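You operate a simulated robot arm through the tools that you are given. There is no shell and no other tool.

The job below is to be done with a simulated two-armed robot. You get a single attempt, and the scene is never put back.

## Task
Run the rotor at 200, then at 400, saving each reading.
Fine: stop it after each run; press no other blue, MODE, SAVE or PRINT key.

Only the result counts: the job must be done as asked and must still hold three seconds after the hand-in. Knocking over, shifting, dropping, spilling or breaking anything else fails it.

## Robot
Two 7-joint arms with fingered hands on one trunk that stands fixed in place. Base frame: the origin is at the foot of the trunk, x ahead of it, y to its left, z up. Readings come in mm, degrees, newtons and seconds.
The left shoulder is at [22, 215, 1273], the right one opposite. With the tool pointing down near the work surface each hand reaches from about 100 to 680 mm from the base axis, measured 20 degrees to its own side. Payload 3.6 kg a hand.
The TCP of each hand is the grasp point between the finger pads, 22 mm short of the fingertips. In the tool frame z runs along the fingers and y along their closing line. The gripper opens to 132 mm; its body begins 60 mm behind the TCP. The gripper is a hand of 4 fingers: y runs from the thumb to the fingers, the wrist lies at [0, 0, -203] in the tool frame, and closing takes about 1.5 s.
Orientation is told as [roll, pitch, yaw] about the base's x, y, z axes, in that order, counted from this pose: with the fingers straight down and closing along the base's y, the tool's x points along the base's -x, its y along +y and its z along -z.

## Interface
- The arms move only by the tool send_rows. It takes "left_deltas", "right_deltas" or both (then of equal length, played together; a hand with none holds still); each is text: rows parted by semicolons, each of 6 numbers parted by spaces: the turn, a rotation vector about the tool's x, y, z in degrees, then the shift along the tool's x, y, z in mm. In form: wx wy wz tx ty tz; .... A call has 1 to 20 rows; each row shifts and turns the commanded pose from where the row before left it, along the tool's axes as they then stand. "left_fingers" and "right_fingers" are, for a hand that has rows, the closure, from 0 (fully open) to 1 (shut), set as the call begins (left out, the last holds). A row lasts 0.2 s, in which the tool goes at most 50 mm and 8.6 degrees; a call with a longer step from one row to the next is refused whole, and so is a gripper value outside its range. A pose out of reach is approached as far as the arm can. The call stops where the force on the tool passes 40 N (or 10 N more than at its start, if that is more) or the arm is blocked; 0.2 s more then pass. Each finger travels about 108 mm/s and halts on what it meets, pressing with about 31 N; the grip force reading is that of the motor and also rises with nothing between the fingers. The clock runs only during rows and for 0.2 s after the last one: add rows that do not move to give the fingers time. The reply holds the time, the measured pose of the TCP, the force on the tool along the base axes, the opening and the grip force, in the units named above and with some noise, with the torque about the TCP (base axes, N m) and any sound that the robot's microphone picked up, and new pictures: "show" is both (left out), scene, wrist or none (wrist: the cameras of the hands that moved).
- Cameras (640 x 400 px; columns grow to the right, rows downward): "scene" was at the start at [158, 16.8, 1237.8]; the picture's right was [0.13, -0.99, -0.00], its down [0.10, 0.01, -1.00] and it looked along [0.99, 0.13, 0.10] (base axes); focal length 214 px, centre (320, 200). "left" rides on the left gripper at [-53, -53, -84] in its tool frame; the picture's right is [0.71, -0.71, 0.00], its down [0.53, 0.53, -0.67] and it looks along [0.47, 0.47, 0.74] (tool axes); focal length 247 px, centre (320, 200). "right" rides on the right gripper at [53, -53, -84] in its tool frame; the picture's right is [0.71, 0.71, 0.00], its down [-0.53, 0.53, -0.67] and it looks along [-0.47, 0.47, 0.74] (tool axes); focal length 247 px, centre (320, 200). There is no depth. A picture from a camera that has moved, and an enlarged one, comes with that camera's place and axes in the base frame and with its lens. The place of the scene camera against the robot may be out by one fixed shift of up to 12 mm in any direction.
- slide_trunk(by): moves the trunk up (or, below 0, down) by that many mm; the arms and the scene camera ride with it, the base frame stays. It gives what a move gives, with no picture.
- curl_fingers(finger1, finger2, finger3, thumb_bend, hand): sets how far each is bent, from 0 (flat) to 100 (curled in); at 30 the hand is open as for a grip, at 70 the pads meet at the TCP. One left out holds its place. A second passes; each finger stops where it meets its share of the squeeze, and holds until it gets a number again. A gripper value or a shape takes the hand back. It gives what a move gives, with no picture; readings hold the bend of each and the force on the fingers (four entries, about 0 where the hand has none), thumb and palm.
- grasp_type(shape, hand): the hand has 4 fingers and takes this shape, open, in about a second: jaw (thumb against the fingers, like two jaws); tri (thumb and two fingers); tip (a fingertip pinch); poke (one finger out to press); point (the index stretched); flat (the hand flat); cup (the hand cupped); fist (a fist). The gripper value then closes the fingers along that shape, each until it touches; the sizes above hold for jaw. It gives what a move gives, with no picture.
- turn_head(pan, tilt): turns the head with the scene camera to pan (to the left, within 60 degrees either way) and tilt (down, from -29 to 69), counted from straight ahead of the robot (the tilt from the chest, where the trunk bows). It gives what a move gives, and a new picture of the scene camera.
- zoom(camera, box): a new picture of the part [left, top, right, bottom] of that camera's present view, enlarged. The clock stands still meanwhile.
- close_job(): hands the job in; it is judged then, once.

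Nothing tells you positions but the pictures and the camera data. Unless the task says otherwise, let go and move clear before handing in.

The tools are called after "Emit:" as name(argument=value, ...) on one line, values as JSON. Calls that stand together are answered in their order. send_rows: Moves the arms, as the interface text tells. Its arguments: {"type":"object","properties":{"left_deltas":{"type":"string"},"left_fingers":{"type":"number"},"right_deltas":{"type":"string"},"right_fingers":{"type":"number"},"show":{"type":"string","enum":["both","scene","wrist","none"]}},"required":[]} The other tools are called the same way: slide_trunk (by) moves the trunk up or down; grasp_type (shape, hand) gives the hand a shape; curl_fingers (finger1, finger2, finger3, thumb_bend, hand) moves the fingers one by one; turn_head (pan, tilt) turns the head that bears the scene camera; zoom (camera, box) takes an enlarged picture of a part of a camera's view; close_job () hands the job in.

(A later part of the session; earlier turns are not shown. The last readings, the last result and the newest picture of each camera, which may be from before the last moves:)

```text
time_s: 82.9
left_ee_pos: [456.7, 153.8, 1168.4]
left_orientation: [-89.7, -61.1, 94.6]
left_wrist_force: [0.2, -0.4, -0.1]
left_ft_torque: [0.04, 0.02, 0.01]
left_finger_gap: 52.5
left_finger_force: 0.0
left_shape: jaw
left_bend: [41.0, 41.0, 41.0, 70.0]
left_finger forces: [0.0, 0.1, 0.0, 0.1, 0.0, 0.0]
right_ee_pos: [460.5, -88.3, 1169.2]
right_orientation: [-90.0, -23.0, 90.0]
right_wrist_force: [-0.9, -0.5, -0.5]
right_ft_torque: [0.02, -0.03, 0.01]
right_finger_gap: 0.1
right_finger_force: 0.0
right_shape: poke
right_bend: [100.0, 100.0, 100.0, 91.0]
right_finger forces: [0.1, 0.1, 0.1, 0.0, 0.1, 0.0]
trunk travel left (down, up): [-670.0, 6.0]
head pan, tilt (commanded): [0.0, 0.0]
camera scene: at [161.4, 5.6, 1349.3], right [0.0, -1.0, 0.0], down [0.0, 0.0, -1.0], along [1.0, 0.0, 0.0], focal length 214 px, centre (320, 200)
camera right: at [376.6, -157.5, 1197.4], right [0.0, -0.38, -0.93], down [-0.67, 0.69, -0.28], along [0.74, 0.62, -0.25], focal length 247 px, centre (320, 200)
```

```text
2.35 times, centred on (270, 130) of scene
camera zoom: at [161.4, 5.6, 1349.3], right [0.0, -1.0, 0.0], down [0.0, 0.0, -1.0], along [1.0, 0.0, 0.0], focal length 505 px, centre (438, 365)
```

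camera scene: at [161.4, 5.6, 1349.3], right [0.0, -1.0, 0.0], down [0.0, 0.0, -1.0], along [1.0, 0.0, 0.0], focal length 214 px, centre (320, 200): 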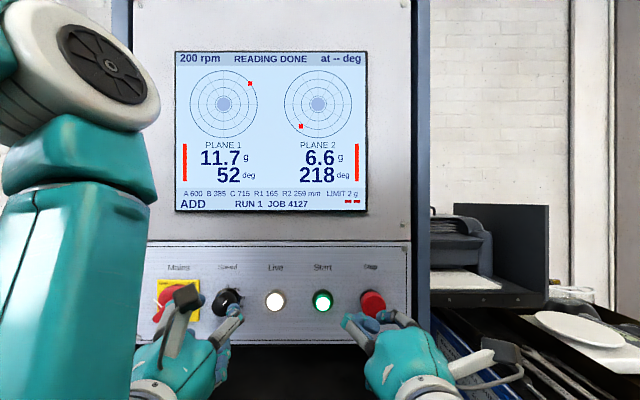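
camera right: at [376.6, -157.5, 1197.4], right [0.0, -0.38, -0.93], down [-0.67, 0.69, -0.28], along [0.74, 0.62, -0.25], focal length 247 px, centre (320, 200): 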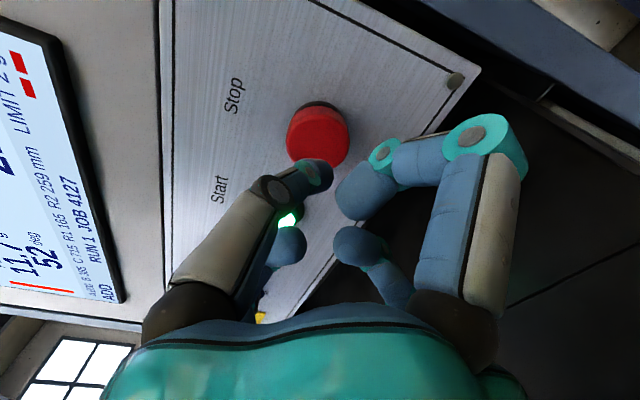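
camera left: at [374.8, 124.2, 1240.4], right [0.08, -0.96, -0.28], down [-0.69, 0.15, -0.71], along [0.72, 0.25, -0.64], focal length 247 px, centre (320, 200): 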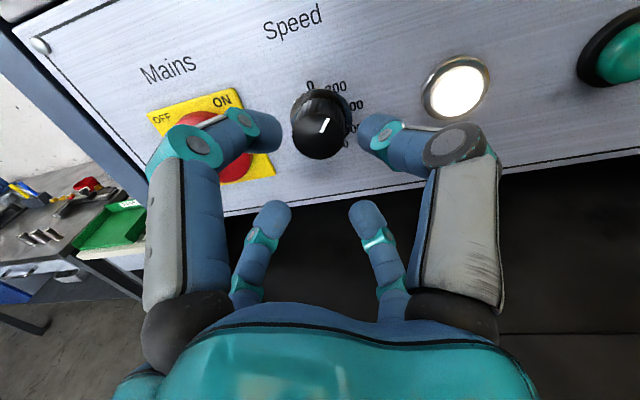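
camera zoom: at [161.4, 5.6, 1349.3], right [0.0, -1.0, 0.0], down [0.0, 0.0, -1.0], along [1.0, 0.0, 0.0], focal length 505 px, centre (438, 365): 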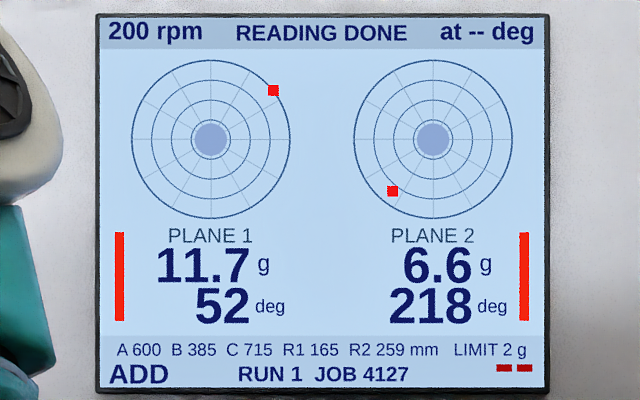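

READING DONE at 200 rpm, RUN 1. I'll press Stop first and check that the reading stays up before saving.

Emit:
send_rows(right_deltas="0 0 0 0 0 10; 0 0 0 0 0 8; 0 0 0 0 0 3; 0 0 0 0 0 3; 0 0 0 0 0 3; 0 0 0 0 0 3; 0 0 0 0 0 0", show="both")

```text
time_s: 84.5
left_ee_pos: [455.9, 154.9, 1167.7]
left_orientation: [-89.6, -61.1, 94.7]
left_wrist_force: [-0.6, 0.0, 1.0]
left_ft_torque: [0.0, 0.0, -0.06]
left_finger_gap: 52.5
left_finger_force: 0.0
left_shape: jaw
left_bend: [41.0, 41.0, 41.0, 70.0]
left_finger forces: [0.1, 0.0, 0.0, 0.0, 0.0, 0.1]
right_ee_pos: [490.2, -87.1, 1170.6]
right_orientation: [-90.1, -23.0, 90.0]
right_wrist_force: [-1.2, 0.7, -0.8]
right_ft_torque: [0.01, 0.0, 0.01]
right_finger_gap: 0.0
right_finger_force: 0.1
right_shape: poke
right_bend: [100.0, 100.0, 100.0, 91.0]
right_finger forces: [0.0, 0.0, 0.1, 0.1, 1.7, 0.1]
trunk travel left (down, up): [-670.0, 6.0]
head pan, tilt (commanded): [0.0, 0.0]
camera scene: at [161.1, 5.7, 1349.4], right [0.0, -1.0, 0.0], down [0.0, 0.0, -1.0], along [1.0, 0.0, 0.0], focal length 214 px, centre (320, 200)
camera right: at [406.2, -156.2, 1198.3], right [0.0, -0.37, -0.93], down [-0.67, 0.69, -0.28], along [0.74, 0.62, -0.25], focal length 247 px, centre (320, 200)
```

scene: 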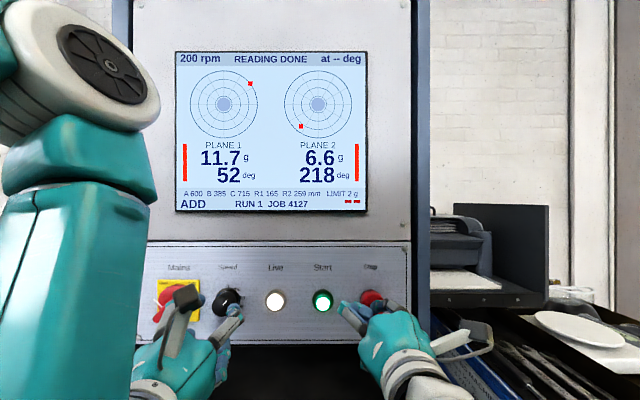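
right: 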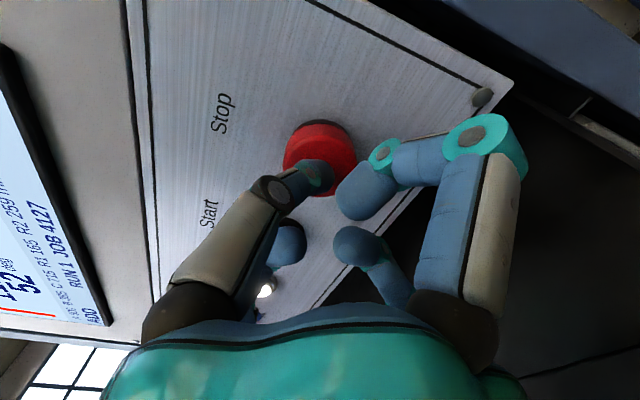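

The thumb has just touched the Stop button. I'll press further in small steps.

Emit:
send_rows(right_deltas="0 0 0 0 0 2; 0 0 0 0 0 2; 0 0 0 0 0 2; 0 0 0 0 0 0", show="scene")

```text
time_s: 85.5
left_ee_pos: [454.8, 153.4, 1167.9]
left_orientation: [-89.9, -61.2, 94.8]
left_wrist_force: [0.4, -0.6, 1.1]
left_ft_torque: [0.04, 0.03, -0.01]
left_finger_gap: 52.4
left_finger_force: 0.2
left_shape: jaw
left_bend: [41.0, 41.0, 41.0, 70.0]
left_finger forces: [0.0, 0.1, 0.1, 0.1, 0.0, 0.0]
right_ee_pos: [494.2, -87.7, 1170.7]
right_orientation: [-90.1, -23.0, 90.0]
right_wrist_force: [-10.4, -1.0, -0.8]
right_ft_torque: [0.01, 0.02, -0.04]
right_finger_gap: 0.0
right_finger_force: 0.0
right_shape: poke
right_bend: [100.0, 100.0, 100.0, 91.0]
right_finger forces: [0.0, 0.0, 0.0, 0.0, 10.8, 0.0]
trunk travel left (down, up): [-670.0, 6.0]
head pan, tilt (commanded): [0.0, 0.0]
heard: click
camera scene: at [159.1, 5.5, 1349.6], right [0.0, -1.0, 0.0], down [0.0, 0.0, -1.0], along [1.0, 0.0, 0.0], focal length 214 px, centre (320, 200)
```

scene: 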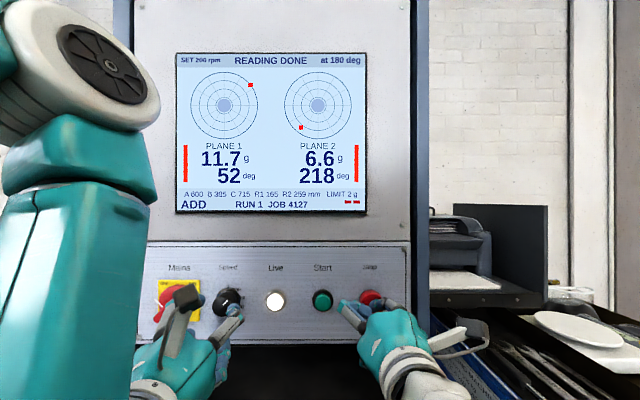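

Stopped at 180 deg with the 200 rpm reading still on the screen. Now I'll back the right hand off, raise it and turn it to point down toward the keypad.

Emit:
send_rows(right_deltas="0 0 0 0 0 -10; 0 0 0 0 0 -20; 0 0 0 0 0 -20; 0 0 0 -11.7 -27.6 0; 0 0 0 -11.7 -27.6 0; -7.36 3.13 0 0 0 0; -7.36 3.13 0 0 0 0; -7.36 3.13 0 0 0 0; -7.36 3.13 0 0 0 0; -7.36 3.13 0 0 0 0; -7.36 3.13 0 0 0 0; -7.36 3.13 0 0 0 0; -7.36 3.13 0 0 0 0; -7.36 3.13 0 0 0 0; -7.36 3.13 0 0 0 0; -7.36 3.13 0 0 0 0; -1.84 0.78 0 0 0 0; 0 0 0 0 0 0; 0 0 0 0 0 0", show="both")

```text
time_s: 88.1
left_ee_pos: [457.9, 152.7, 1169.3]
left_orientation: [-89.5, -61.2, 94.5]
left_wrist_force: [0.3, -0.3, -0.3]
left_ft_torque: [0.03, -0.03, 0.0]
left_finger_gap: 52.7
left_finger_force: 0.0
left_shape: jaw
left_bend: [41.0, 41.0, 41.0, 70.0]
left_finger forces: [0.0, 0.0, 0.1, 0.0, 0.0, 0.1]
right_ee_pos: [473.8, -180.4, 1200.1]
right_orientation: [-38.5, -2.2, 64.6]
right_wrist_force: [-0.2, 0.0, 0.2]
right_ft_torque: [-0.01, 0.0, -0.02]
right_finger_gap: 0.1
right_finger_force: 0.0
right_shape: poke
right_bend: [100.0, 100.0, 100.0, 91.0]
right_finger forces: [0.0, 0.1, 0.1, 0.0, 0.0, 0.0]
right hand out of reach, approached as far as the arm can: row 12, 13
trunk travel left (down, up): [-670.0, 6.0]
head pan, tilt (commanded): [0.0, 0.0]
stopped in row 13 (right hand): the arm was blocked; the commanded pose is now the measured one
camera scene: at [163.2, 4.4, 1349.1], right [0.0, -1.0, 0.0], down [0.0, 0.0, -1.0], along [1.0, 0.0, 0.0], focal length 214 px, centre (320, 200)
camera right: at [440.0, -225.5, 1297.1], right [-0.8, -0.39, -0.47], down [-0.53, 0.82, 0.22], along [0.3, 0.42, -0.86], focal length 247 px, centre (320, 200)
```

scene: 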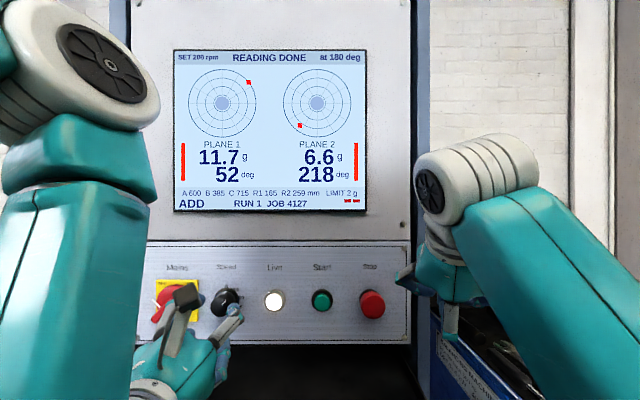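
right: 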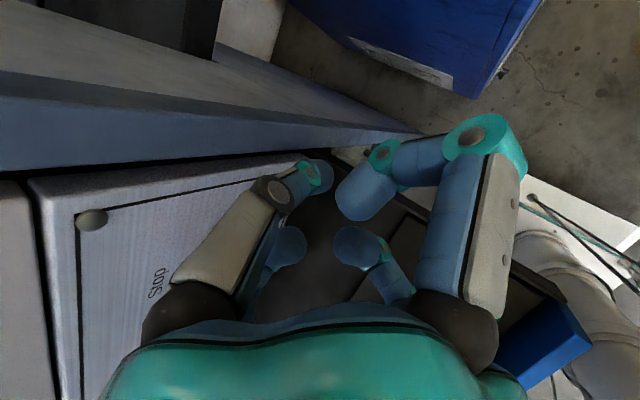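

The right arm, now with its elbow low, couldn't point the hand down here and swung right; nothing was pressed. I'll pull it back clear of the cabinet first.

Emit:
send_rows(right_deltas="0 0 0 8.5 14 -11.5; 0 0 0 8.5 14 -11.5; 0 0 0 8.5 14 -11.5; 0 0 0 0 0 0; 0 0 0 0 0 0", show="both")

```text
time_s: 88.9
left_ee_pos: [456.2, 153.9, 1170.1]
left_orientation: [-89.7, -61.1, 94.6]
left_wrist_force: [-0.7, -0.4, 0.1]
left_ft_torque: [0.02, -0.01, -0.03]
left_finger_gap: 52.4
left_finger_force: 0.2
left_shape: jaw
left_bend: [41.0, 41.0, 41.0, 70.0]
left_finger forces: [0.0, 0.1, 0.0, 0.0, 0.0, 0.0]
right_ee_pos: [429.7, -228.6, 1200.2]
right_orientation: [-43.4, 4.4, 61.2]
right_wrist_force: [-0.4, 0.3, -0.3]
right_ft_torque: [-0.01, -0.01, 0.0]
right_finger_gap: 0.2
right_finger_force: 0.0
right_shape: poke
right_bend: [100.0, 100.0, 100.0, 91.0]
right_finger forces: [0.0, 0.0, 0.1, 0.0, 0.0, 0.1]
trunk travel left (down, up): [-670.0, 6.0]
head pan, tilt (commanded): [0.0, 0.0]
stopped in row 3 (right hand): the arm was blocked; the commanded pose is now the measured one
camera scene: at [160.6, 5.4, 1349.5], right [0.0, -1.0, 0.0], down [0.0, 0.0, -1.0], along [1.0, 0.0, 0.0], focal length 214 px, centre (320, 200)
camera right: at [390.9, -258.7, 1301.3], right [-0.81, -0.4, -0.43], down [-0.48, 0.87, 0.08], along [0.34, 0.27, -0.9], focal length 247 px, centre (320, 200)
```

scene: 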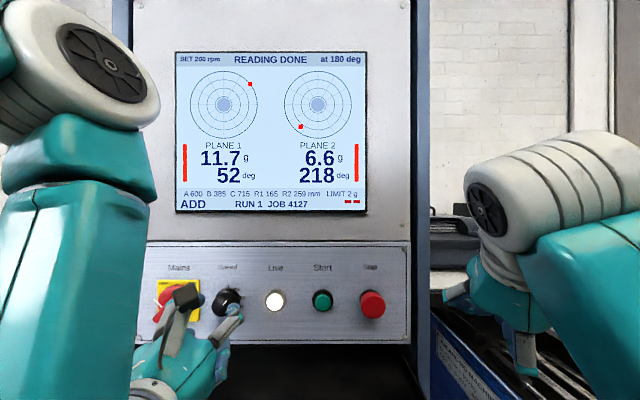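
right: 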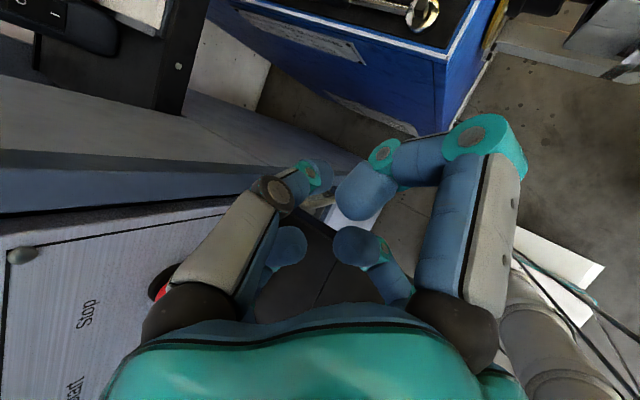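

Emit:
turn_head(pan=-60, tilt=15)

Emit:
turn_head(pan=-55, tilt=60)

```text
time_s: 90.2
left_ee_pos: [456.7, 154.2, 1169.5]
left_orientation: [-89.6, -61.0, 94.7]
left_wrist_force: [0.2, -0.5, -1.1]
left_ft_torque: [-0.02, -0.04, -0.03]
left_finger_gap: 52.7
left_finger_force: 0.0
left_shape: jaw
left_bend: [41.0, 41.0, 41.0, 70.0]
left_finger forces: [0.0, 0.0, 0.0, 0.1, 0.0, 0.1]
right_ee_pos: [429.8, -228.6, 1200.1]
right_orientation: [-43.4, 4.4, 61.1]
right_wrist_force: [0.0, -1.0, -0.5]
right_ft_torque: [0.01, 0.0, 0.04]
right_finger_gap: 0.0
right_finger_force: 0.0
right_shape: poke
right_bend: [100.0, 100.0, 100.0, 91.0]
right_finger forces: [0.0, 0.0, 0.1, 0.0, 0.0, 0.0]
trunk travel left (down, up): [-670.0, 6.0]
head pan, tilt (commanded): [-60.0, 15.0]
camera scene: at [118.1, -75.2, 1325.2], right [-0.87, -0.5, 0.0], down [-0.13, 0.22, -0.97], along [0.48, -0.84, -0.26], focal length 214 px, centre (320, 200)
```

scene: 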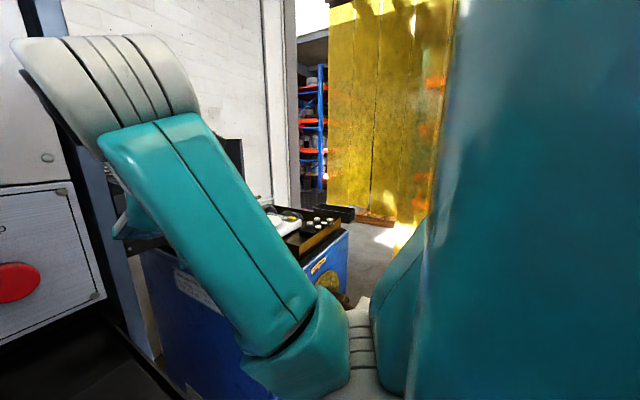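

```text
time_s: 91.3
left_ee_pos: [456.6, 154.3, 1169.1]
left_orientation: [-89.6, -61.1, 94.7]
left_wrist_force: [0.0, 0.0, 0.1]
left_ft_torque: [-0.02, 0.01, 0.0]
left_finger_gap: 52.7
left_finger_force: 0.1
left_shape: jaw
left_bend: [41.0, 41.0, 41.0, 70.0]
left_finger forces: [0.0, 0.0, 0.1, 0.0, 0.0, 0.1]
right_ee_pos: [430.2, -228.2, 1200.7]
right_orientation: [-43.3, 4.5, 61.2]
right_wrist_force: [-0.6, -0.1, -0.1]
right_ft_torque: [-0.02, -0.01, -0.01]
right_finger_gap: 0.0
right_finger_force: 0.1
right_shape: poke
right_bend: [100.0, 100.0, 100.0, 91.0]
right_finger forces: [0.0, 0.0, 0.0, 0.0, 0.0, 0.0]
trunk travel left (down, up): [-670.0, 6.0]
head pan, tilt (commanded): [-55.0, 60.0]
camera scene: at [109.6, -49.0, 1259.0], right [-0.82, -0.57, 0.0], down [-0.5, 0.71, -0.5], along [0.29, -0.41, -0.87], focal length 214 px, centre (320, 200)
```

scene: 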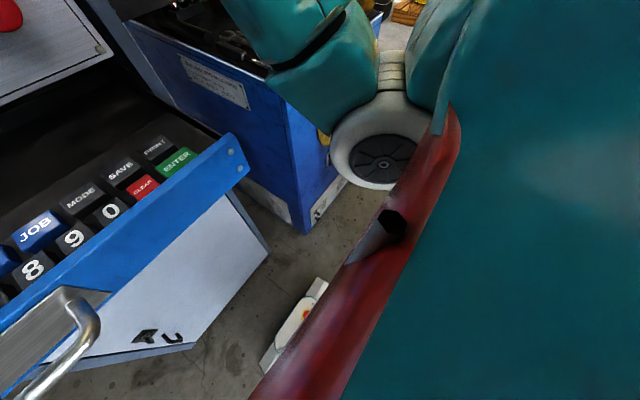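

The right arm is in an elbow-down posture, which suits pressing the panel but not pointing down at keys. I'll return it to its forward-pointing pose near Stop and use the left hand, which points down easily, for SAVE.

Emit:
send_rows(right_deltas="0 0 0 -25 -0.8 -8.9; 0 0 0 -25 -0.8 -8.9; 0 0 0 -25 -0.8 -8.9; 0 0 0 -25 -0.8 -8.9; 6.37 -4.61 0 0 0 0; 6.37 -4.61 0 0 0 0; 6.37 -4.61 0 0 0 0; 6.37 -4.61 0 0 0 0; 6.37 -4.61 0 0 0 0; 6.37 -4.61 0 0 0 0; 6.37 -4.61 0 0 0 0; 0 0 0 0 0 0; 0 0 0 0 0 0", show="wrist")

Emit:
turn_head(pan=0, tilt=15)

```text
time_s: 92.2
left_ee_pos: [456.6, 153.9, 1169.1]
left_orientation: [-89.6, -61.0, 94.6]
left_wrist_force: [0.8, -0.4, 0.1]
left_ft_torque: [0.0, 0.01, -0.02]
left_finger_gap: 52.5
left_finger_force: 0.1
left_shape: jaw
left_bend: [41.0, 41.0, 41.0, 70.0]
left_finger forces: [0.0, 0.1, 0.1, 0.0, 0.1, 0.1]
right_ee_pos: [465.4, -202.9, 1209.5]
right_orientation: [-48.2, 10.6, 56.3]
right_wrist_force: [-0.3, -0.1, 0.5]
right_ft_torque: [0.0, -0.01, -0.01]
right_finger_gap: 0.0
right_finger_force: 0.0
right_shape: poke
right_bend: [100.0, 100.0, 100.0, 91.0]
right_finger forces: [0.1, 0.0, 0.0, 0.1, 0.0, 0.0]
trunk travel left (down, up): [-670.0, 6.0]
head pan, tilt (commanded): [-55.0, 60.0]
stopped in row 4 (right hand): the arm was blocked; the commanded pose is now the measured one
camera right: at [422.3, -216.4, 1312.9], right [-0.83, -0.4, -0.39], down [-0.42, 0.91, -0.04], along [0.37, 0.12, -0.92], focal length 247 px, centre (320, 200)
```

right: 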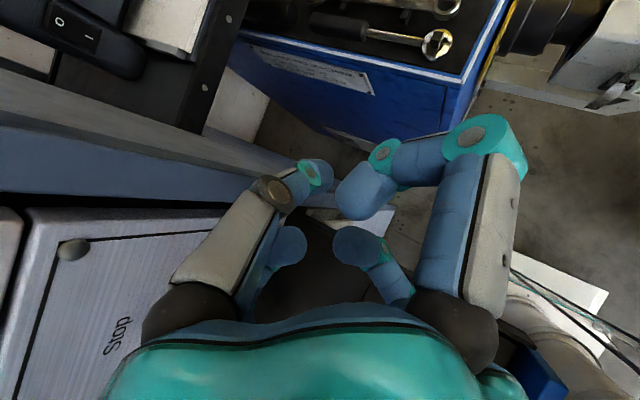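

```text
time_s: 93.4
left_ee_pos: [456.1, 154.8, 1169.4]
left_orientation: [-89.6, -61.1, 94.7]
left_wrist_force: [0.7, -0.5, 0.3]
left_ft_torque: [0.01, 0.02, -0.01]
left_finger_gap: 52.5
left_finger_force: 0.0
left_shape: jaw
left_bend: [41.0, 41.0, 41.0, 70.0]
left_finger forces: [0.0, 0.0, 0.1, 0.0, 0.0, 0.1]
right_ee_pos: [464.1, -202.8, 1208.5]
right_orientation: [-48.2, 10.7, 56.4]
right_wrist_force: [0.0, -0.1, -0.8]
right_ft_torque: [-0.01, 0.01, 0.0]
right_finger_gap: 0.0
right_finger_force: 0.0
right_shape: poke
right_bend: [100.0, 100.0, 100.0, 91.0]
right_finger forces: [0.0, 0.0, 0.0, 0.0, 0.0, 0.0]
trunk travel left (down, up): [-670.0, 6.0]
head pan, tilt (commanded): [0.0, 15.0]
camera scene: at [164.8, 5.6, 1325.1], right [0.0, -1.0, 0.0], down [-0.26, 0.0, -0.97], along [0.97, 0.0, -0.26], focal length 214 px, centre (320, 200)
```

scene: 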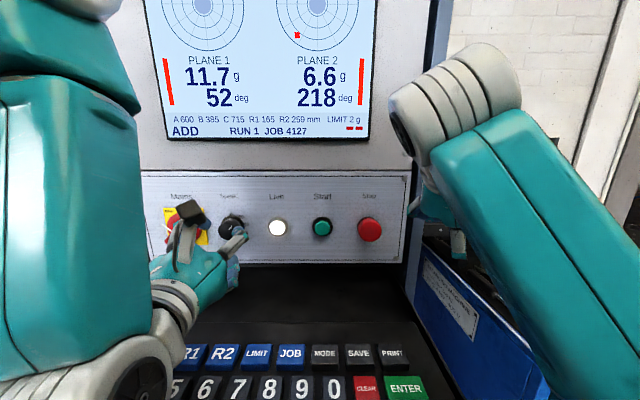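

The elbow is catching on the torso. I'll turn the hand back to forward while sliding it left at the same time, which reverses the way it got there.

Emit:
send_rows(right_deltas="5.34 -4.6 0 -10.8 3.1 -6.3; 5.34 -4.6 0 -11.1 2.8 -5.4; 5.34 -4.6 0 -11.4 2.5 -4.6; 5.34 -4.6 0 -11.7 2.1 -3.7; 5.34 -4.6 0 -12 1.8 -2.9; 5.34 -4.6 0 -12.3 1.4 -2.1; 5.34 -4.6 0 -12.5 1.1 -1.3; 5.34 -4.6 0 -12.9 0.7 -0.4; 0 0 0 0 0 0; 0 0 0 0 0 0", show="both")

```text
time_s: 95.6
left_ee_pos: [457.4, 154.5, 1169.6]
left_orientation: [-89.6, -61.0, 94.7]
left_wrist_force: [-0.3, -0.2, -0.7]
left_ft_torque: [0.0, -0.02, 0.01]
left_finger_gap: 52.4
left_finger_force: 0.1
left_shape: jaw
left_bend: [41.0, 41.0, 41.0, 70.0]
left_finger forces: [0.0, 0.0, 0.1, 0.1, 0.0, 0.1]
right_ee_pos: [468.6, -102.8, 1203.8]
right_orientation: [-89.9, -2.6, 89.9]
right_wrist_force: [-0.3, 0.4, -0.6]
right_ft_torque: [0.0, -0.02, -0.03]
right_finger_gap: 0.0
right_finger_force: 0.0
right_shape: poke
right_bend: [100.0, 100.0, 100.0, 91.0]
right_finger forces: [0.0, 0.0, 0.0, 0.0, 0.0, 0.0]
trunk travel left (down, up): [-670.0, 6.0]
head pan, tilt (commanded): [0.0, 15.0]
camera scene: at [164.8, 5.6, 1325.2], right [0.0, -1.0, 0.0], down [-0.26, 0.0, -0.97], along [0.97, 0.0, -0.26], focal length 214 px, centre (320, 200)
camera right: at [384.3, -157.0, 1254.9], right [0.0, -0.67, -0.74], down [-0.67, 0.55, -0.5], along [0.74, 0.49, -0.45], focal length 247 px, centre (320, 200)
```

scene: 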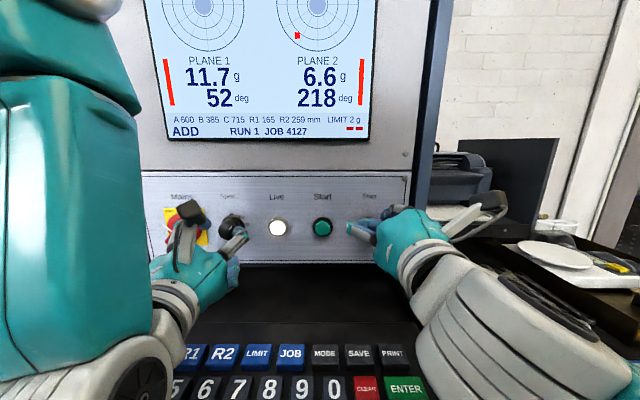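
right: 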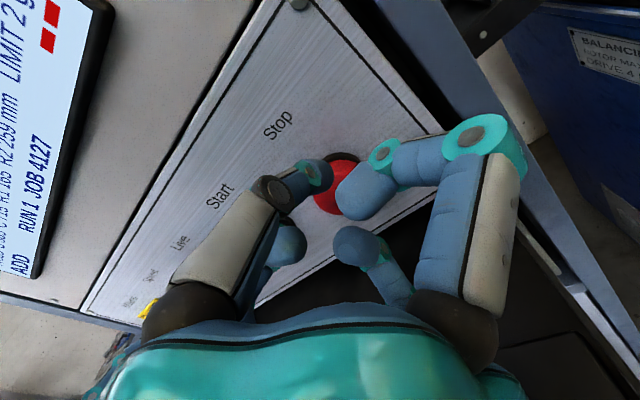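

The right hand is back to forward-pointing. To leave room for the left hand at SAVE, I'll slide it right, clear of the cabinet.

Emit:
send_rows(right_deltas="0 0 0 0 0 -14; 0 0 0 0 0 -14; 0 0 0 21.3 3 0; 0 0 0 21.3 3 0; 0 0 0 21.3 3 0; 0 0 0 21.3 3 0; 0 0 0 21.3 3 0; 0 0 0 21.3 3 0; 0 0 0 0 0 0; 0 0 0 0 0 0", show="both")

```text
time_s: 97.8
left_ee_pos: [456.4, 154.1, 1169.1]
left_orientation: [-89.5, -61.1, 94.7]
left_wrist_force: [0.4, -0.1, -0.6]
left_ft_torque: [0.0, 0.0, -0.03]
left_finger_gap: 52.5
left_finger_force: 0.0
left_shape: jaw
left_bend: [41.0, 41.0, 41.0, 70.0]
left_finger forces: [0.0, 0.0, 0.0, 0.1, 0.0, 0.1]
right_ee_pos: [438.0, -227.8, 1179.9]
right_orientation: [-90.0, -2.6, 89.9]
right_wrist_force: [0.0, 0.3, 0.0]
right_ft_torque: [-0.01, 0.01, 0.01]
right_finger_gap: 0.1
right_finger_force: 0.0
right_shape: poke
right_bend: [100.0, 100.0, 100.0, 91.0]
right_finger forces: [0.0, 0.0, 0.1, 0.0, 0.0, 0.0]
trunk travel left (down, up): [-670.0, 6.0]
head pan, tilt (commanded): [0.0, 15.0]
camera scene: at [164.6, 5.4, 1325.2], right [0.0, -1.0, 0.0], down [-0.26, 0.0, -0.97], along [0.97, 0.0, -0.26], focal length 214 px, centre (320, 200)
camera right: at [355.3, -282.9, 1231.0], right [0.0, -0.67, -0.74], down [-0.67, 0.55, -0.5], along [0.74, 0.49, -0.45], focal length 247 px, centre (320, 200)
```

scene: 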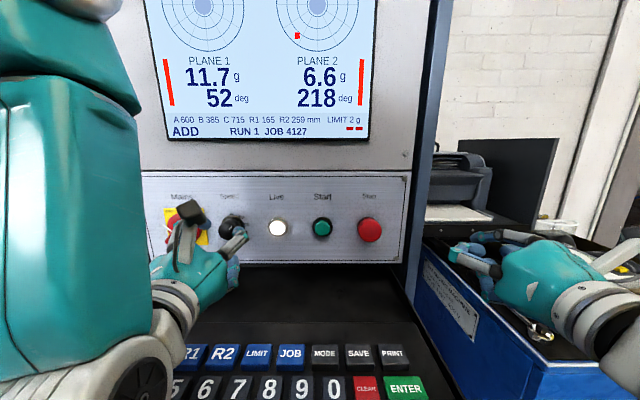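
right: 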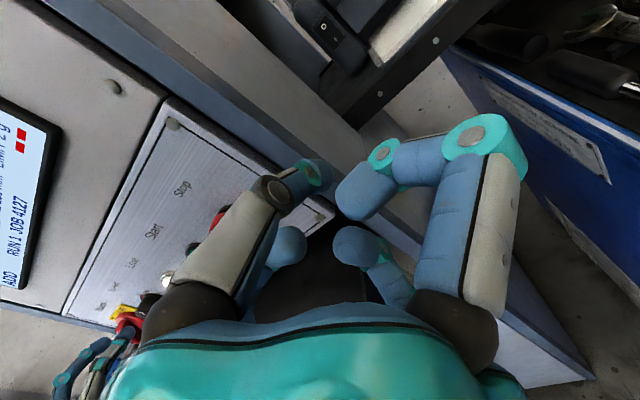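

The right hand is parked well clear. Next the left hand: back off and up, then turn it to point down.

Emit:
send_rows(left_deltas="0 0 0 -20.8 -18.2 -5.8; 0 0 0 -20.8 -18.2 -5.8; 0 0 0 -20.8 -18.2 -5.8; -3.85 6.98 0.66 0 0 0; -3.85 6.98 0.66 0 0 0; -3.85 6.98 0.66 0 0 0; -3.85 6.98 0.66 0 0 0; -3.85 6.98 0.66 0 0 0; -3.85 6.98 0.66 0 0 0; 0 0 0 2.6 -1 -35.6; 0 0 0 2.6 -1 -35.6; -3.85 6.98 0.66 0 0 0; -3.85 6.98 0.66 0 0 0; -3.85 6.98 0.66 0 0 0; -3.85 6.98 0.66 0 0 0; -3.85 6.98 0.66 0 0 0; -0.96 1.75 0.16 0 0 0; 0 0 0 0 0 0; 0 0 0 0 0 0", show="both")

Emit:
grasp_type(hand="left", shape="poke")

```text
time_s: 101.8
left_ee_pos: [392.5, 126.7, 1301.3]
left_orientation: [4.2, -2.1, 29.0]
left_wrist_force: [0.3, 0.2, 0.5]
left_ft_torque: [0.02, -0.02, -0.02]
left_finger_gap: 52.6
left_finger_force: 0.1
left_shape: jaw
left_bend: [41.0, 41.0, 41.0, 70.0]
left_finger forces: [0.0, 0.0, 0.0, 0.0, 0.1, 0.0]
right_ee_pos: [439.9, -228.7, 1181.5]
right_orientation: [-89.9, -2.6, 90.1]
right_wrist_force: [-0.2, 0.1, -0.4]
right_ft_torque: [-0.03, 0.0, 0.03]
right_finger_gap: 0.0
right_finger_force: 0.1
right_shape: poke
right_bend: [100.0, 100.0, 100.0, 91.0]
right_finger forces: [0.0, 0.0, 0.1, 0.0, 0.0, 0.0]
trunk travel left (down, up): [-670.0, 6.0]
head pan, tilt (commanded): [0.0, 15.0]
camera scene: at [164.8, 5.7, 1325.2], right [0.0, -1.0, 0.0], down [-0.26, 0.0, -0.97], along [0.97, 0.0, -0.26], focal length 214 px, centre (320, 200)
camera left: at [463.8, 96.2, 1381.6], right [-0.27, -0.96, -0.08], down [-0.71, 0.15, 0.69], along [-0.65, 0.24, -0.72], focal length 247 px, centre (320, 200)
```

scene: 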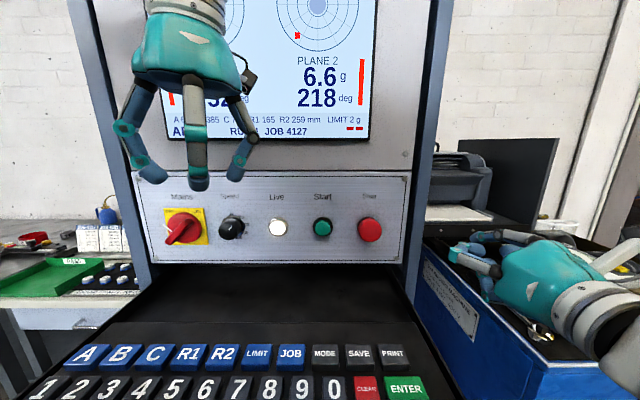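
left: 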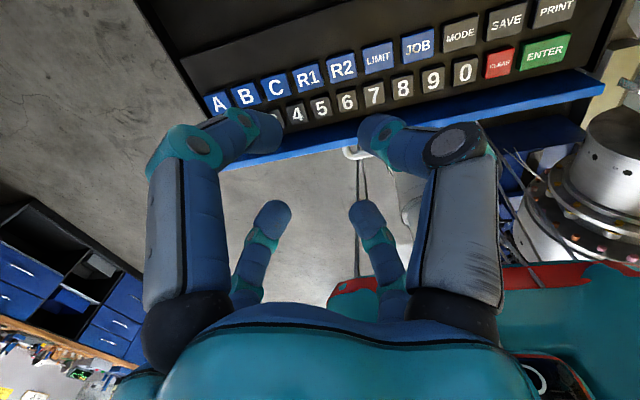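

```text
time_s: 102.7
left_ee_pos: [391.3, 126.2, 1301.0]
left_orientation: [4.2, -2.1, 29.0]
left_wrist_force: [-0.2, 0.1, 0.0]
left_ft_torque: [0.01, 0.01, -0.01]
left_finger_gap: 0.1
left_finger_force: 0.1
left_shape: poke
left_bend: [100.0, 100.0, 100.0, 91.0]
left_finger forces: [0.0, 0.0, 0.1, 0.1, 0.1, 0.0]
right_ee_pos: [440.3, -228.9, 1179.8]
right_orientation: [-90.0, -2.6, 90.0]
right_wrist_force: [0.9, 1.1, -0.7]
right_ft_torque: [0.0, 0.01, 0.01]
right_finger_gap: 0.2
right_finger_force: 0.1
right_shape: poke
right_bend: [100.0, 100.0, 100.0, 91.0]
right_finger forces: [0.1, 0.0, 0.1, 0.0, 0.1, 0.0]
trunk travel left (down, up): [-670.0, 6.0]
head pan, tilt (commanded): [0.0, 15.0]
```

From two wrist views SAVE is near (379, -50, 1060). I'll straighten the left hand to vertical and move it above SAVE at a safe height.

Emit:
send_rows(left_deltas="4.1 2.27 0 0 0 0; 0 0 0 17.2 -26.2 22.5; 0 0 0 17.2 -26.2 22.5; 0 0 0 17.2 -26.2 22.5; 0 0 0 17.2 -26.2 22.5; 0 0 0 17.2 -26.2 22.5; 0 0 0 17.2 -26.2 22.5; 0 0 0 0 0 0; 0 0 0 0 0 0", show="both")

```text
time_s: 104.7
left_ee_pos: [379.2, -66.3, 1165.0]
left_orientation: [0.1, 0.0, 29.1]
left_wrist_force: [-0.4, -0.3, 0.3]
left_ft_torque: [-0.01, 0.04, 0.03]
left_finger_gap: 0.0
left_finger_force: 0.1
left_shape: poke
left_bend: [100.0, 100.0, 100.0, 91.0]
left_finger forces: [0.1, 0.0, 0.0, 0.0, 0.0, 0.1]
right_ee_pos: [439.4, -228.9, 1180.3]
right_orientation: [-89.9, -2.5, 90.0]
right_wrist_force: [0.1, -0.1, 0.4]
right_ft_torque: [0.02, 0.03, -0.01]
right_finger_gap: 0.0
right_finger_force: 0.1
right_shape: poke
right_bend: [100.0, 100.0, 100.0, 91.0]
right_finger forces: [0.1, 0.0, 0.0, 0.0, 0.0, 0.1]
trunk travel left (down, up): [-670.0, 6.0]
head pan, tilt (commanded): [0.0, 15.0]
camera scene: at [164.7, 5.0, 1325.2], right [0.0, -1.0, 0.0], down [-0.26, 0.0, -0.97], along [0.97, 0.0, -0.26], focal length 214 px, centre (320, 200)
camera left: at [451.1, -87.9, 1248.4], right [-0.27, -0.96, 0.0], down [-0.71, 0.2, 0.67], along [-0.64, 0.18, -0.74], focal length 247 px, centre (320, 200)
```

scene: 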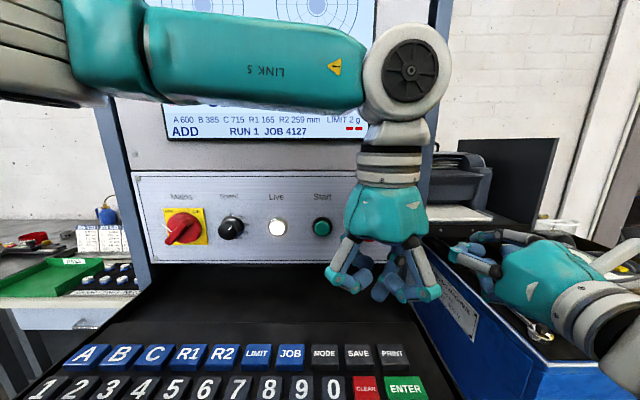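
left: 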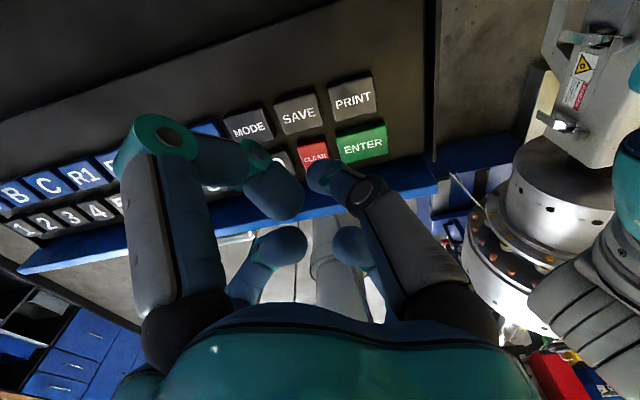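

The left hand is vertical near SAVE, which now measures about (381, -50, 1064). I'll shift over it and come down part way, then check alignment.

Emit:
send_rows(left_deltas="0 0 0 -3.2 4.5 0; 0 0 0 -3.2 4.5 0; 0 0 0 -3.1 4.4 0; 0 0 0 0 0 15; 0 0 0 0 0 15; 0 0 0 0 0 15; 0 0 0 0 0 0; 0 0 0 0 0 0", show="both")

Emit:
zoom(camera="left", box=[200, 60, 440, 220])

```text
time_s: 106.5
left_ee_pos: [380.2, -47.0, 1119.9]
left_orientation: [0.1, 0.0, 29.0]
left_wrist_force: [-1.0, -0.7, -0.2]
left_ft_torque: [0.02, -0.03, 0.02]
left_finger_gap: 0.0
left_finger_force: 0.0
left_shape: poke
left_bend: [100.0, 100.0, 100.0, 91.0]
left_finger forces: [0.0, 0.0, 0.0, 0.0, 0.1, 0.0]
right_ee_pos: [439.0, -227.8, 1181.4]
right_orientation: [-89.8, -2.6, 90.0]
right_wrist_force: [0.5, 0.0, 0.4]
right_ft_torque: [-0.03, 0.03, -0.03]
right_finger_gap: 0.0
right_finger_force: 0.1
right_shape: poke
right_bend: [100.0, 100.0, 100.0, 91.0]
right_finger forces: [0.0, 0.0, 0.1, 0.0, 0.0, 0.0]
trunk travel left (down, up): [-670.0, 6.0]
head pan, tilt (commanded): [0.0, 15.0]
camera scene: at [164.7, 5.6, 1325.2], right [0.0, -1.0, 0.0], down [-0.26, 0.0, -0.97], along [0.97, 0.0, -0.26], focal length 214 px, centre (320, 200)
camera left: at [451.6, -68.8, 1203.3], right [-0.27, -0.96, 0.0], down [-0.71, 0.2, 0.67], along [-0.65, 0.18, -0.74], focal length 247 px, centre (320, 200)
```

scene: 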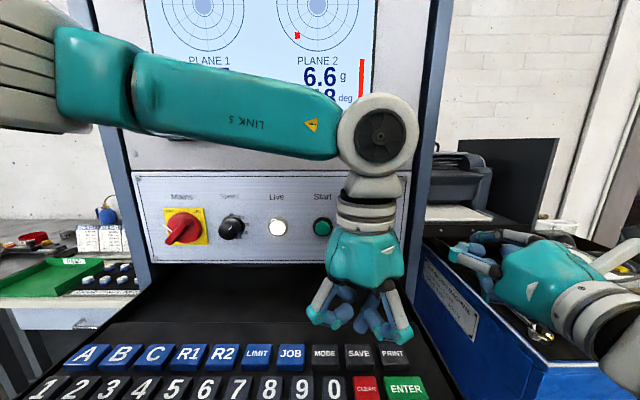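
left: 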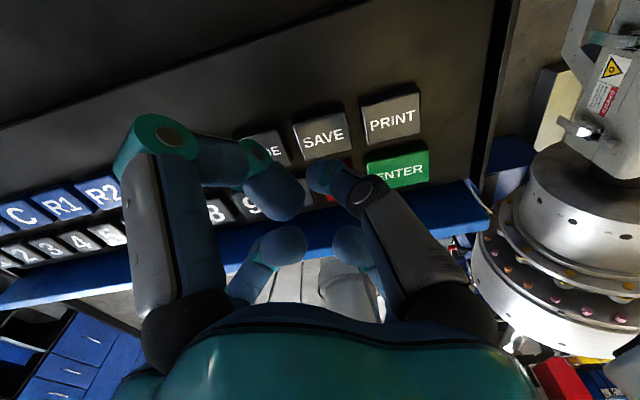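

```text
2.50 times, centred on (320, 140) of left
camera zoom: at [451.6, -68.8, 1203.3], right [-0.27, -0.96, 0.0], down [-0.71, 0.2, 0.67], along [-0.65, 0.18, -0.74], focal length 617 px, centre (320, 350)
```

zoom: 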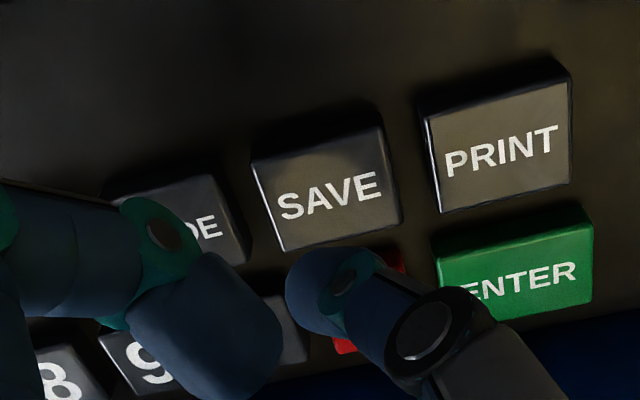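

The thumb tip is within a few millimetres of SAVE's centre. I'll trim the position and start descending gently.

Emit:
send_rows(left_deltas="0 0 0 1.2 -3.1 0; 0 0 0 0 0 5; 0 0 0 0 0 5; 0 0 0 0 0 4; 0 0 0 0 0 3; 0 0 0 0 0 0; 0 0 0 0 0 0", show="both")

Emit:
zoom(camera="left", box=[200, 60, 440, 220])

```text
time_s: 108.1
left_ee_pos: [379.5, -50.0, 1103.1]
left_orientation: [0.1, 0.2, 29.1]
left_wrist_force: [0.4, 0.2, -0.5]
left_ft_torque: [0.01, -0.01, -0.02]
left_finger_gap: 0.0
left_finger_force: 0.1
left_shape: poke
left_bend: [100.0, 100.0, 100.0, 91.0]
left_finger forces: [0.0, 0.0, 0.0, 0.1, 0.0, 0.0]
right_ee_pos: [439.1, -228.2, 1179.9]
right_orientation: [-90.0, -2.6, 90.0]
right_wrist_force: [-0.1, -0.2, 0.6]
right_ft_torque: [0.02, 0.02, 0.0]
right_finger_gap: 0.2
right_finger_force: 0.0
right_shape: poke
right_bend: [100.0, 100.0, 100.0, 91.0]
right_finger forces: [0.1, 0.1, 0.1, 0.0, 0.0, 0.0]
trunk travel left (down, up): [-670.0, 6.0]
head pan, tilt (commanded): [0.0, 15.0]
camera scene: at [164.7, 5.6, 1325.2], right [0.0, -1.0, 0.0], down [-0.26, 0.0, -0.97], along [0.97, 0.0, -0.26], focal length 214 px, centre (320, 200)
camera left: at [451.4, -71.7, 1186.4], right [-0.27, -0.96, 0.0], down [-0.71, 0.2, 0.67], along [-0.65, 0.18, -0.74], focal length 247 px, centre (320, 200)
```

scene: 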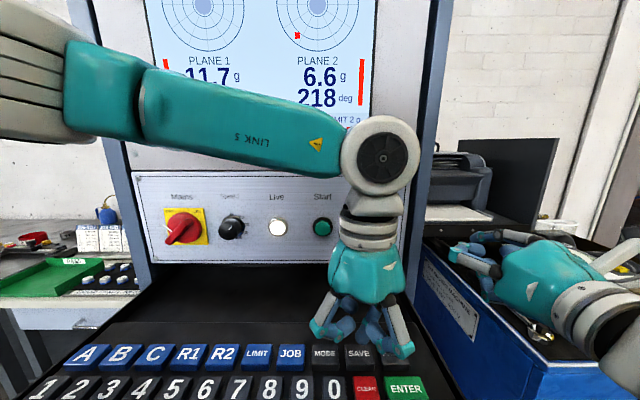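
left: 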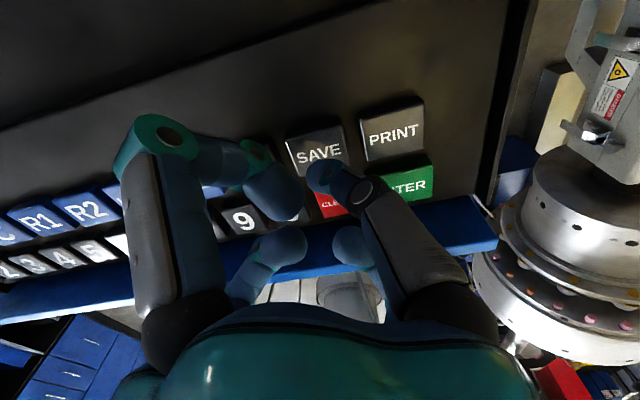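

```text
2.50 times, centred on (320, 140) of left
camera zoom: at [451.4, -71.7, 1186.4], right [-0.27, -0.96, 0.0], down [-0.71, 0.2, 0.67], along [-0.65, 0.18, -0.74], focal length 617 px, centre (320, 350)
```

zoom: 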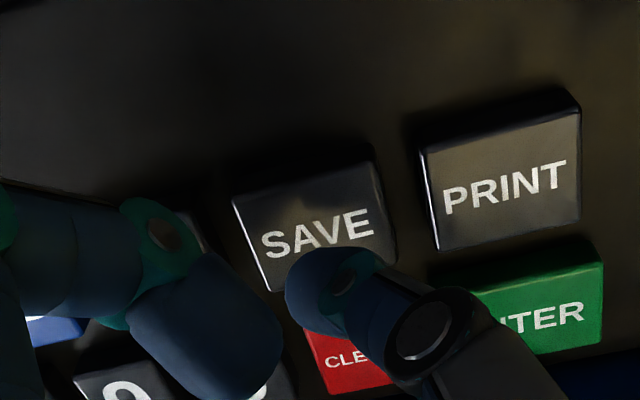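

SAVE is right under the thumb. I'll nudge forward 2 mm and go down until it clicks.

Emit:
send_rows(left_deltas="0 0 0 -1.7 -1 0; 0 0 0 0 0 4; 0 0 0 0 0 4; 0 0 0 0 0 3; 0 0 0 0 0 2; 0 0 0 0 0 0", show="scene")

```text
time_s: 109.5
left_ee_pos: [381.7, -48.9, 1091.4]
left_orientation: [0.1, 0.0, 29.1]
left_wrist_force: [0.7, -0.6, 0.0]
left_ft_torque: [0.0, -0.03, 0.01]
left_finger_gap: 0.0
left_finger_force: 0.1
left_shape: poke
left_bend: [100.0, 100.0, 100.0, 91.0]
left_finger forces: [0.1, 0.0, 0.0, 0.1, 0.0, 0.1]
right_ee_pos: [441.1, -228.6, 1180.9]
right_orientation: [-89.9, -2.6, 89.9]
right_wrist_force: [0.0, 0.0, -0.1]
right_ft_torque: [0.0, 0.0, 0.0]
right_finger_gap: 0.0
right_finger_force: 0.1
right_shape: poke
right_bend: [100.0, 100.0, 100.0, 91.0]
right_finger forces: [0.1, 0.0, 0.0, 0.0, 0.1, 0.0]
trunk travel left (down, up): [-670.0, 6.0]
head pan, tilt (commanded): [0.0, 15.0]
camera scene: at [164.7, 5.6, 1325.2], right [0.0, -1.0, 0.0], down [-0.26, 0.0, -0.97], along [0.97, 0.0, -0.26], focal length 214 px, centre (320, 200)
```

scene: 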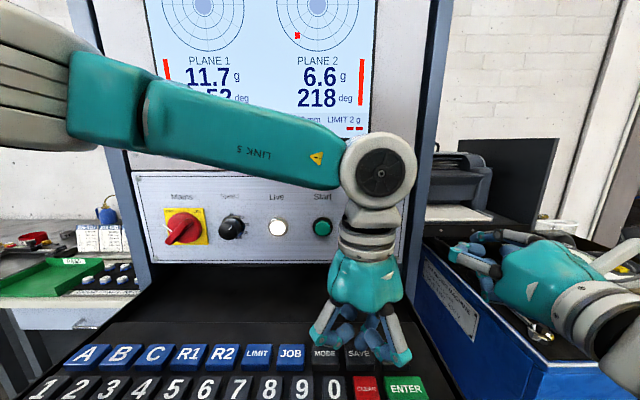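

Emit:
zoom(camera="scene", box=[290, 290, 430, 400])

Emit:
zoom(camera="left", box=[200, 60, 440, 220])

```text
3.64 times, centred on (360, 345) of scene
camera zoom: at [164.7, 5.6, 1325.2], right [0.0, -1.0, 0.0], down [-0.26, 0.0, -0.97], along [0.97, 0.0, -0.26], focal length 780 px, centre (174, -327)
```

zoom: 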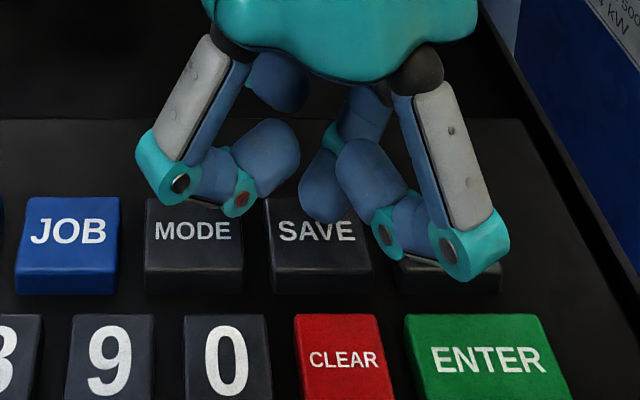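

```text
2.50 times, centred on (320, 140) of left
camera zoom: at [453.8, -71.4, 1174.0], right [-0.27, -0.96, 0.0], down [-0.71, 0.2, 0.67], along [-0.65, 0.18, -0.74], focal length 617 px, centre (320, 350)
```

zoom: 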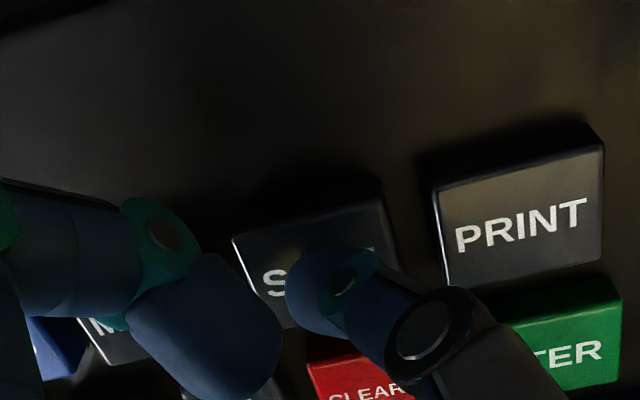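

The other fingers stay well above the neighbouring keys. I'll continue down in 2 mm steps.

Emit:
send_rows(left_deltas="0 0 0 0 0 2; 0 0 0 0 0 2; 0 0 0 0 0 2; 0 0 0 0 0 0", show="none")

```text
time_s: 110.5
left_ee_pos: [381.3, -48.5, 1084.6]
left_orientation: [0.1, 0.2, 29.0]
left_wrist_force: [0.2, -0.1, 0.8]
left_ft_torque: [-0.03, -0.01, 0.0]
left_finger_gap: 0.0
left_finger_force: 0.1
left_shape: poke
left_bend: [100.0, 100.0, 100.0, 91.0]
left_finger forces: [0.0, 0.0, 0.0, 0.0, 0.7, 0.0]
right_ee_pos: [439.5, -227.5, 1180.4]
right_orientation: [-90.0, -2.6, 90.0]
right_wrist_force: [-0.1, 0.1, -0.1]
right_ft_torque: [0.0, 0.0, -0.02]
right_finger_gap: 0.2
right_finger_force: 0.1
right_shape: poke
right_bend: [100.0, 100.0, 100.0, 91.0]
right_finger forces: [0.0, 0.0, 0.0, 0.0, 0.0, 0.0]
trunk travel left (down, up): [-670.0, 6.0]
head pan, tilt (commanded): [0.0, 15.0]
```

Light contact on the thumb now (0.7 N). I'll press the last couple of millimetres.

Emit:
send_rows(left_deltas="0 0 0 0 0 1.5; 0 0 0 0 0 1.5; 0 0 0 0 0 0", show="scene")

```text
time_s: 111.3
left_ee_pos: [381.0, -49.7, 1081.4]
left_orientation: [0.0, 0.1, 29.1]
left_wrist_force: [0.2, 0.5, 3.0]
left_ft_torque: [0.01, -0.03, -0.01]
left_finger_gap: 0.2
left_finger_force: 0.0
left_shape: poke
left_bend: [100.0, 100.0, 100.0, 91.0]
left_finger forces: [0.0, 0.0, 0.0, 0.0, 2.0, 0.1]
right_ee_pos: [439.6, -227.8, 1180.9]
right_orientation: [-89.9, -2.5, 90.0]
right_wrist_force: [-0.1, 0.6, -0.9]
right_ft_torque: [0.02, 0.0, -0.03]
right_finger_gap: 0.0
right_finger_force: 0.0
right_shape: poke
right_bend: [100.0, 100.0, 100.0, 91.0]
right_finger forces: [0.1, 0.0, 0.1, 0.1, 0.1, 0.1]
trunk travel left (down, up): [-670.0, 6.0]
head pan, tilt (commanded): [0.0, 15.0]
heard: click
camera scene: at [164.6, 5.7, 1325.2], right [0.0, -1.0, 0.0], down [-0.26, 0.0, -0.97], along [0.97, 0.0, -0.26], focal length 214 px, centre (320, 200)
```

scene: 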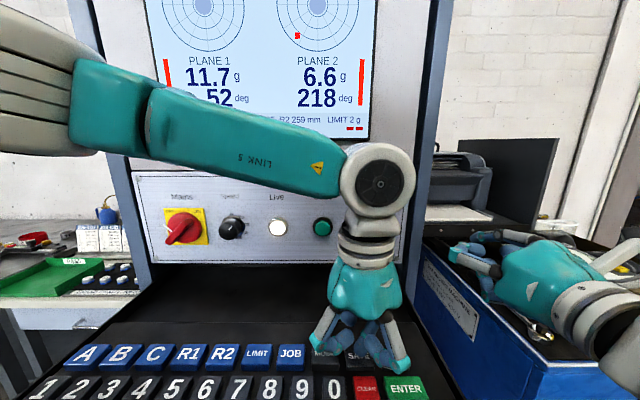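

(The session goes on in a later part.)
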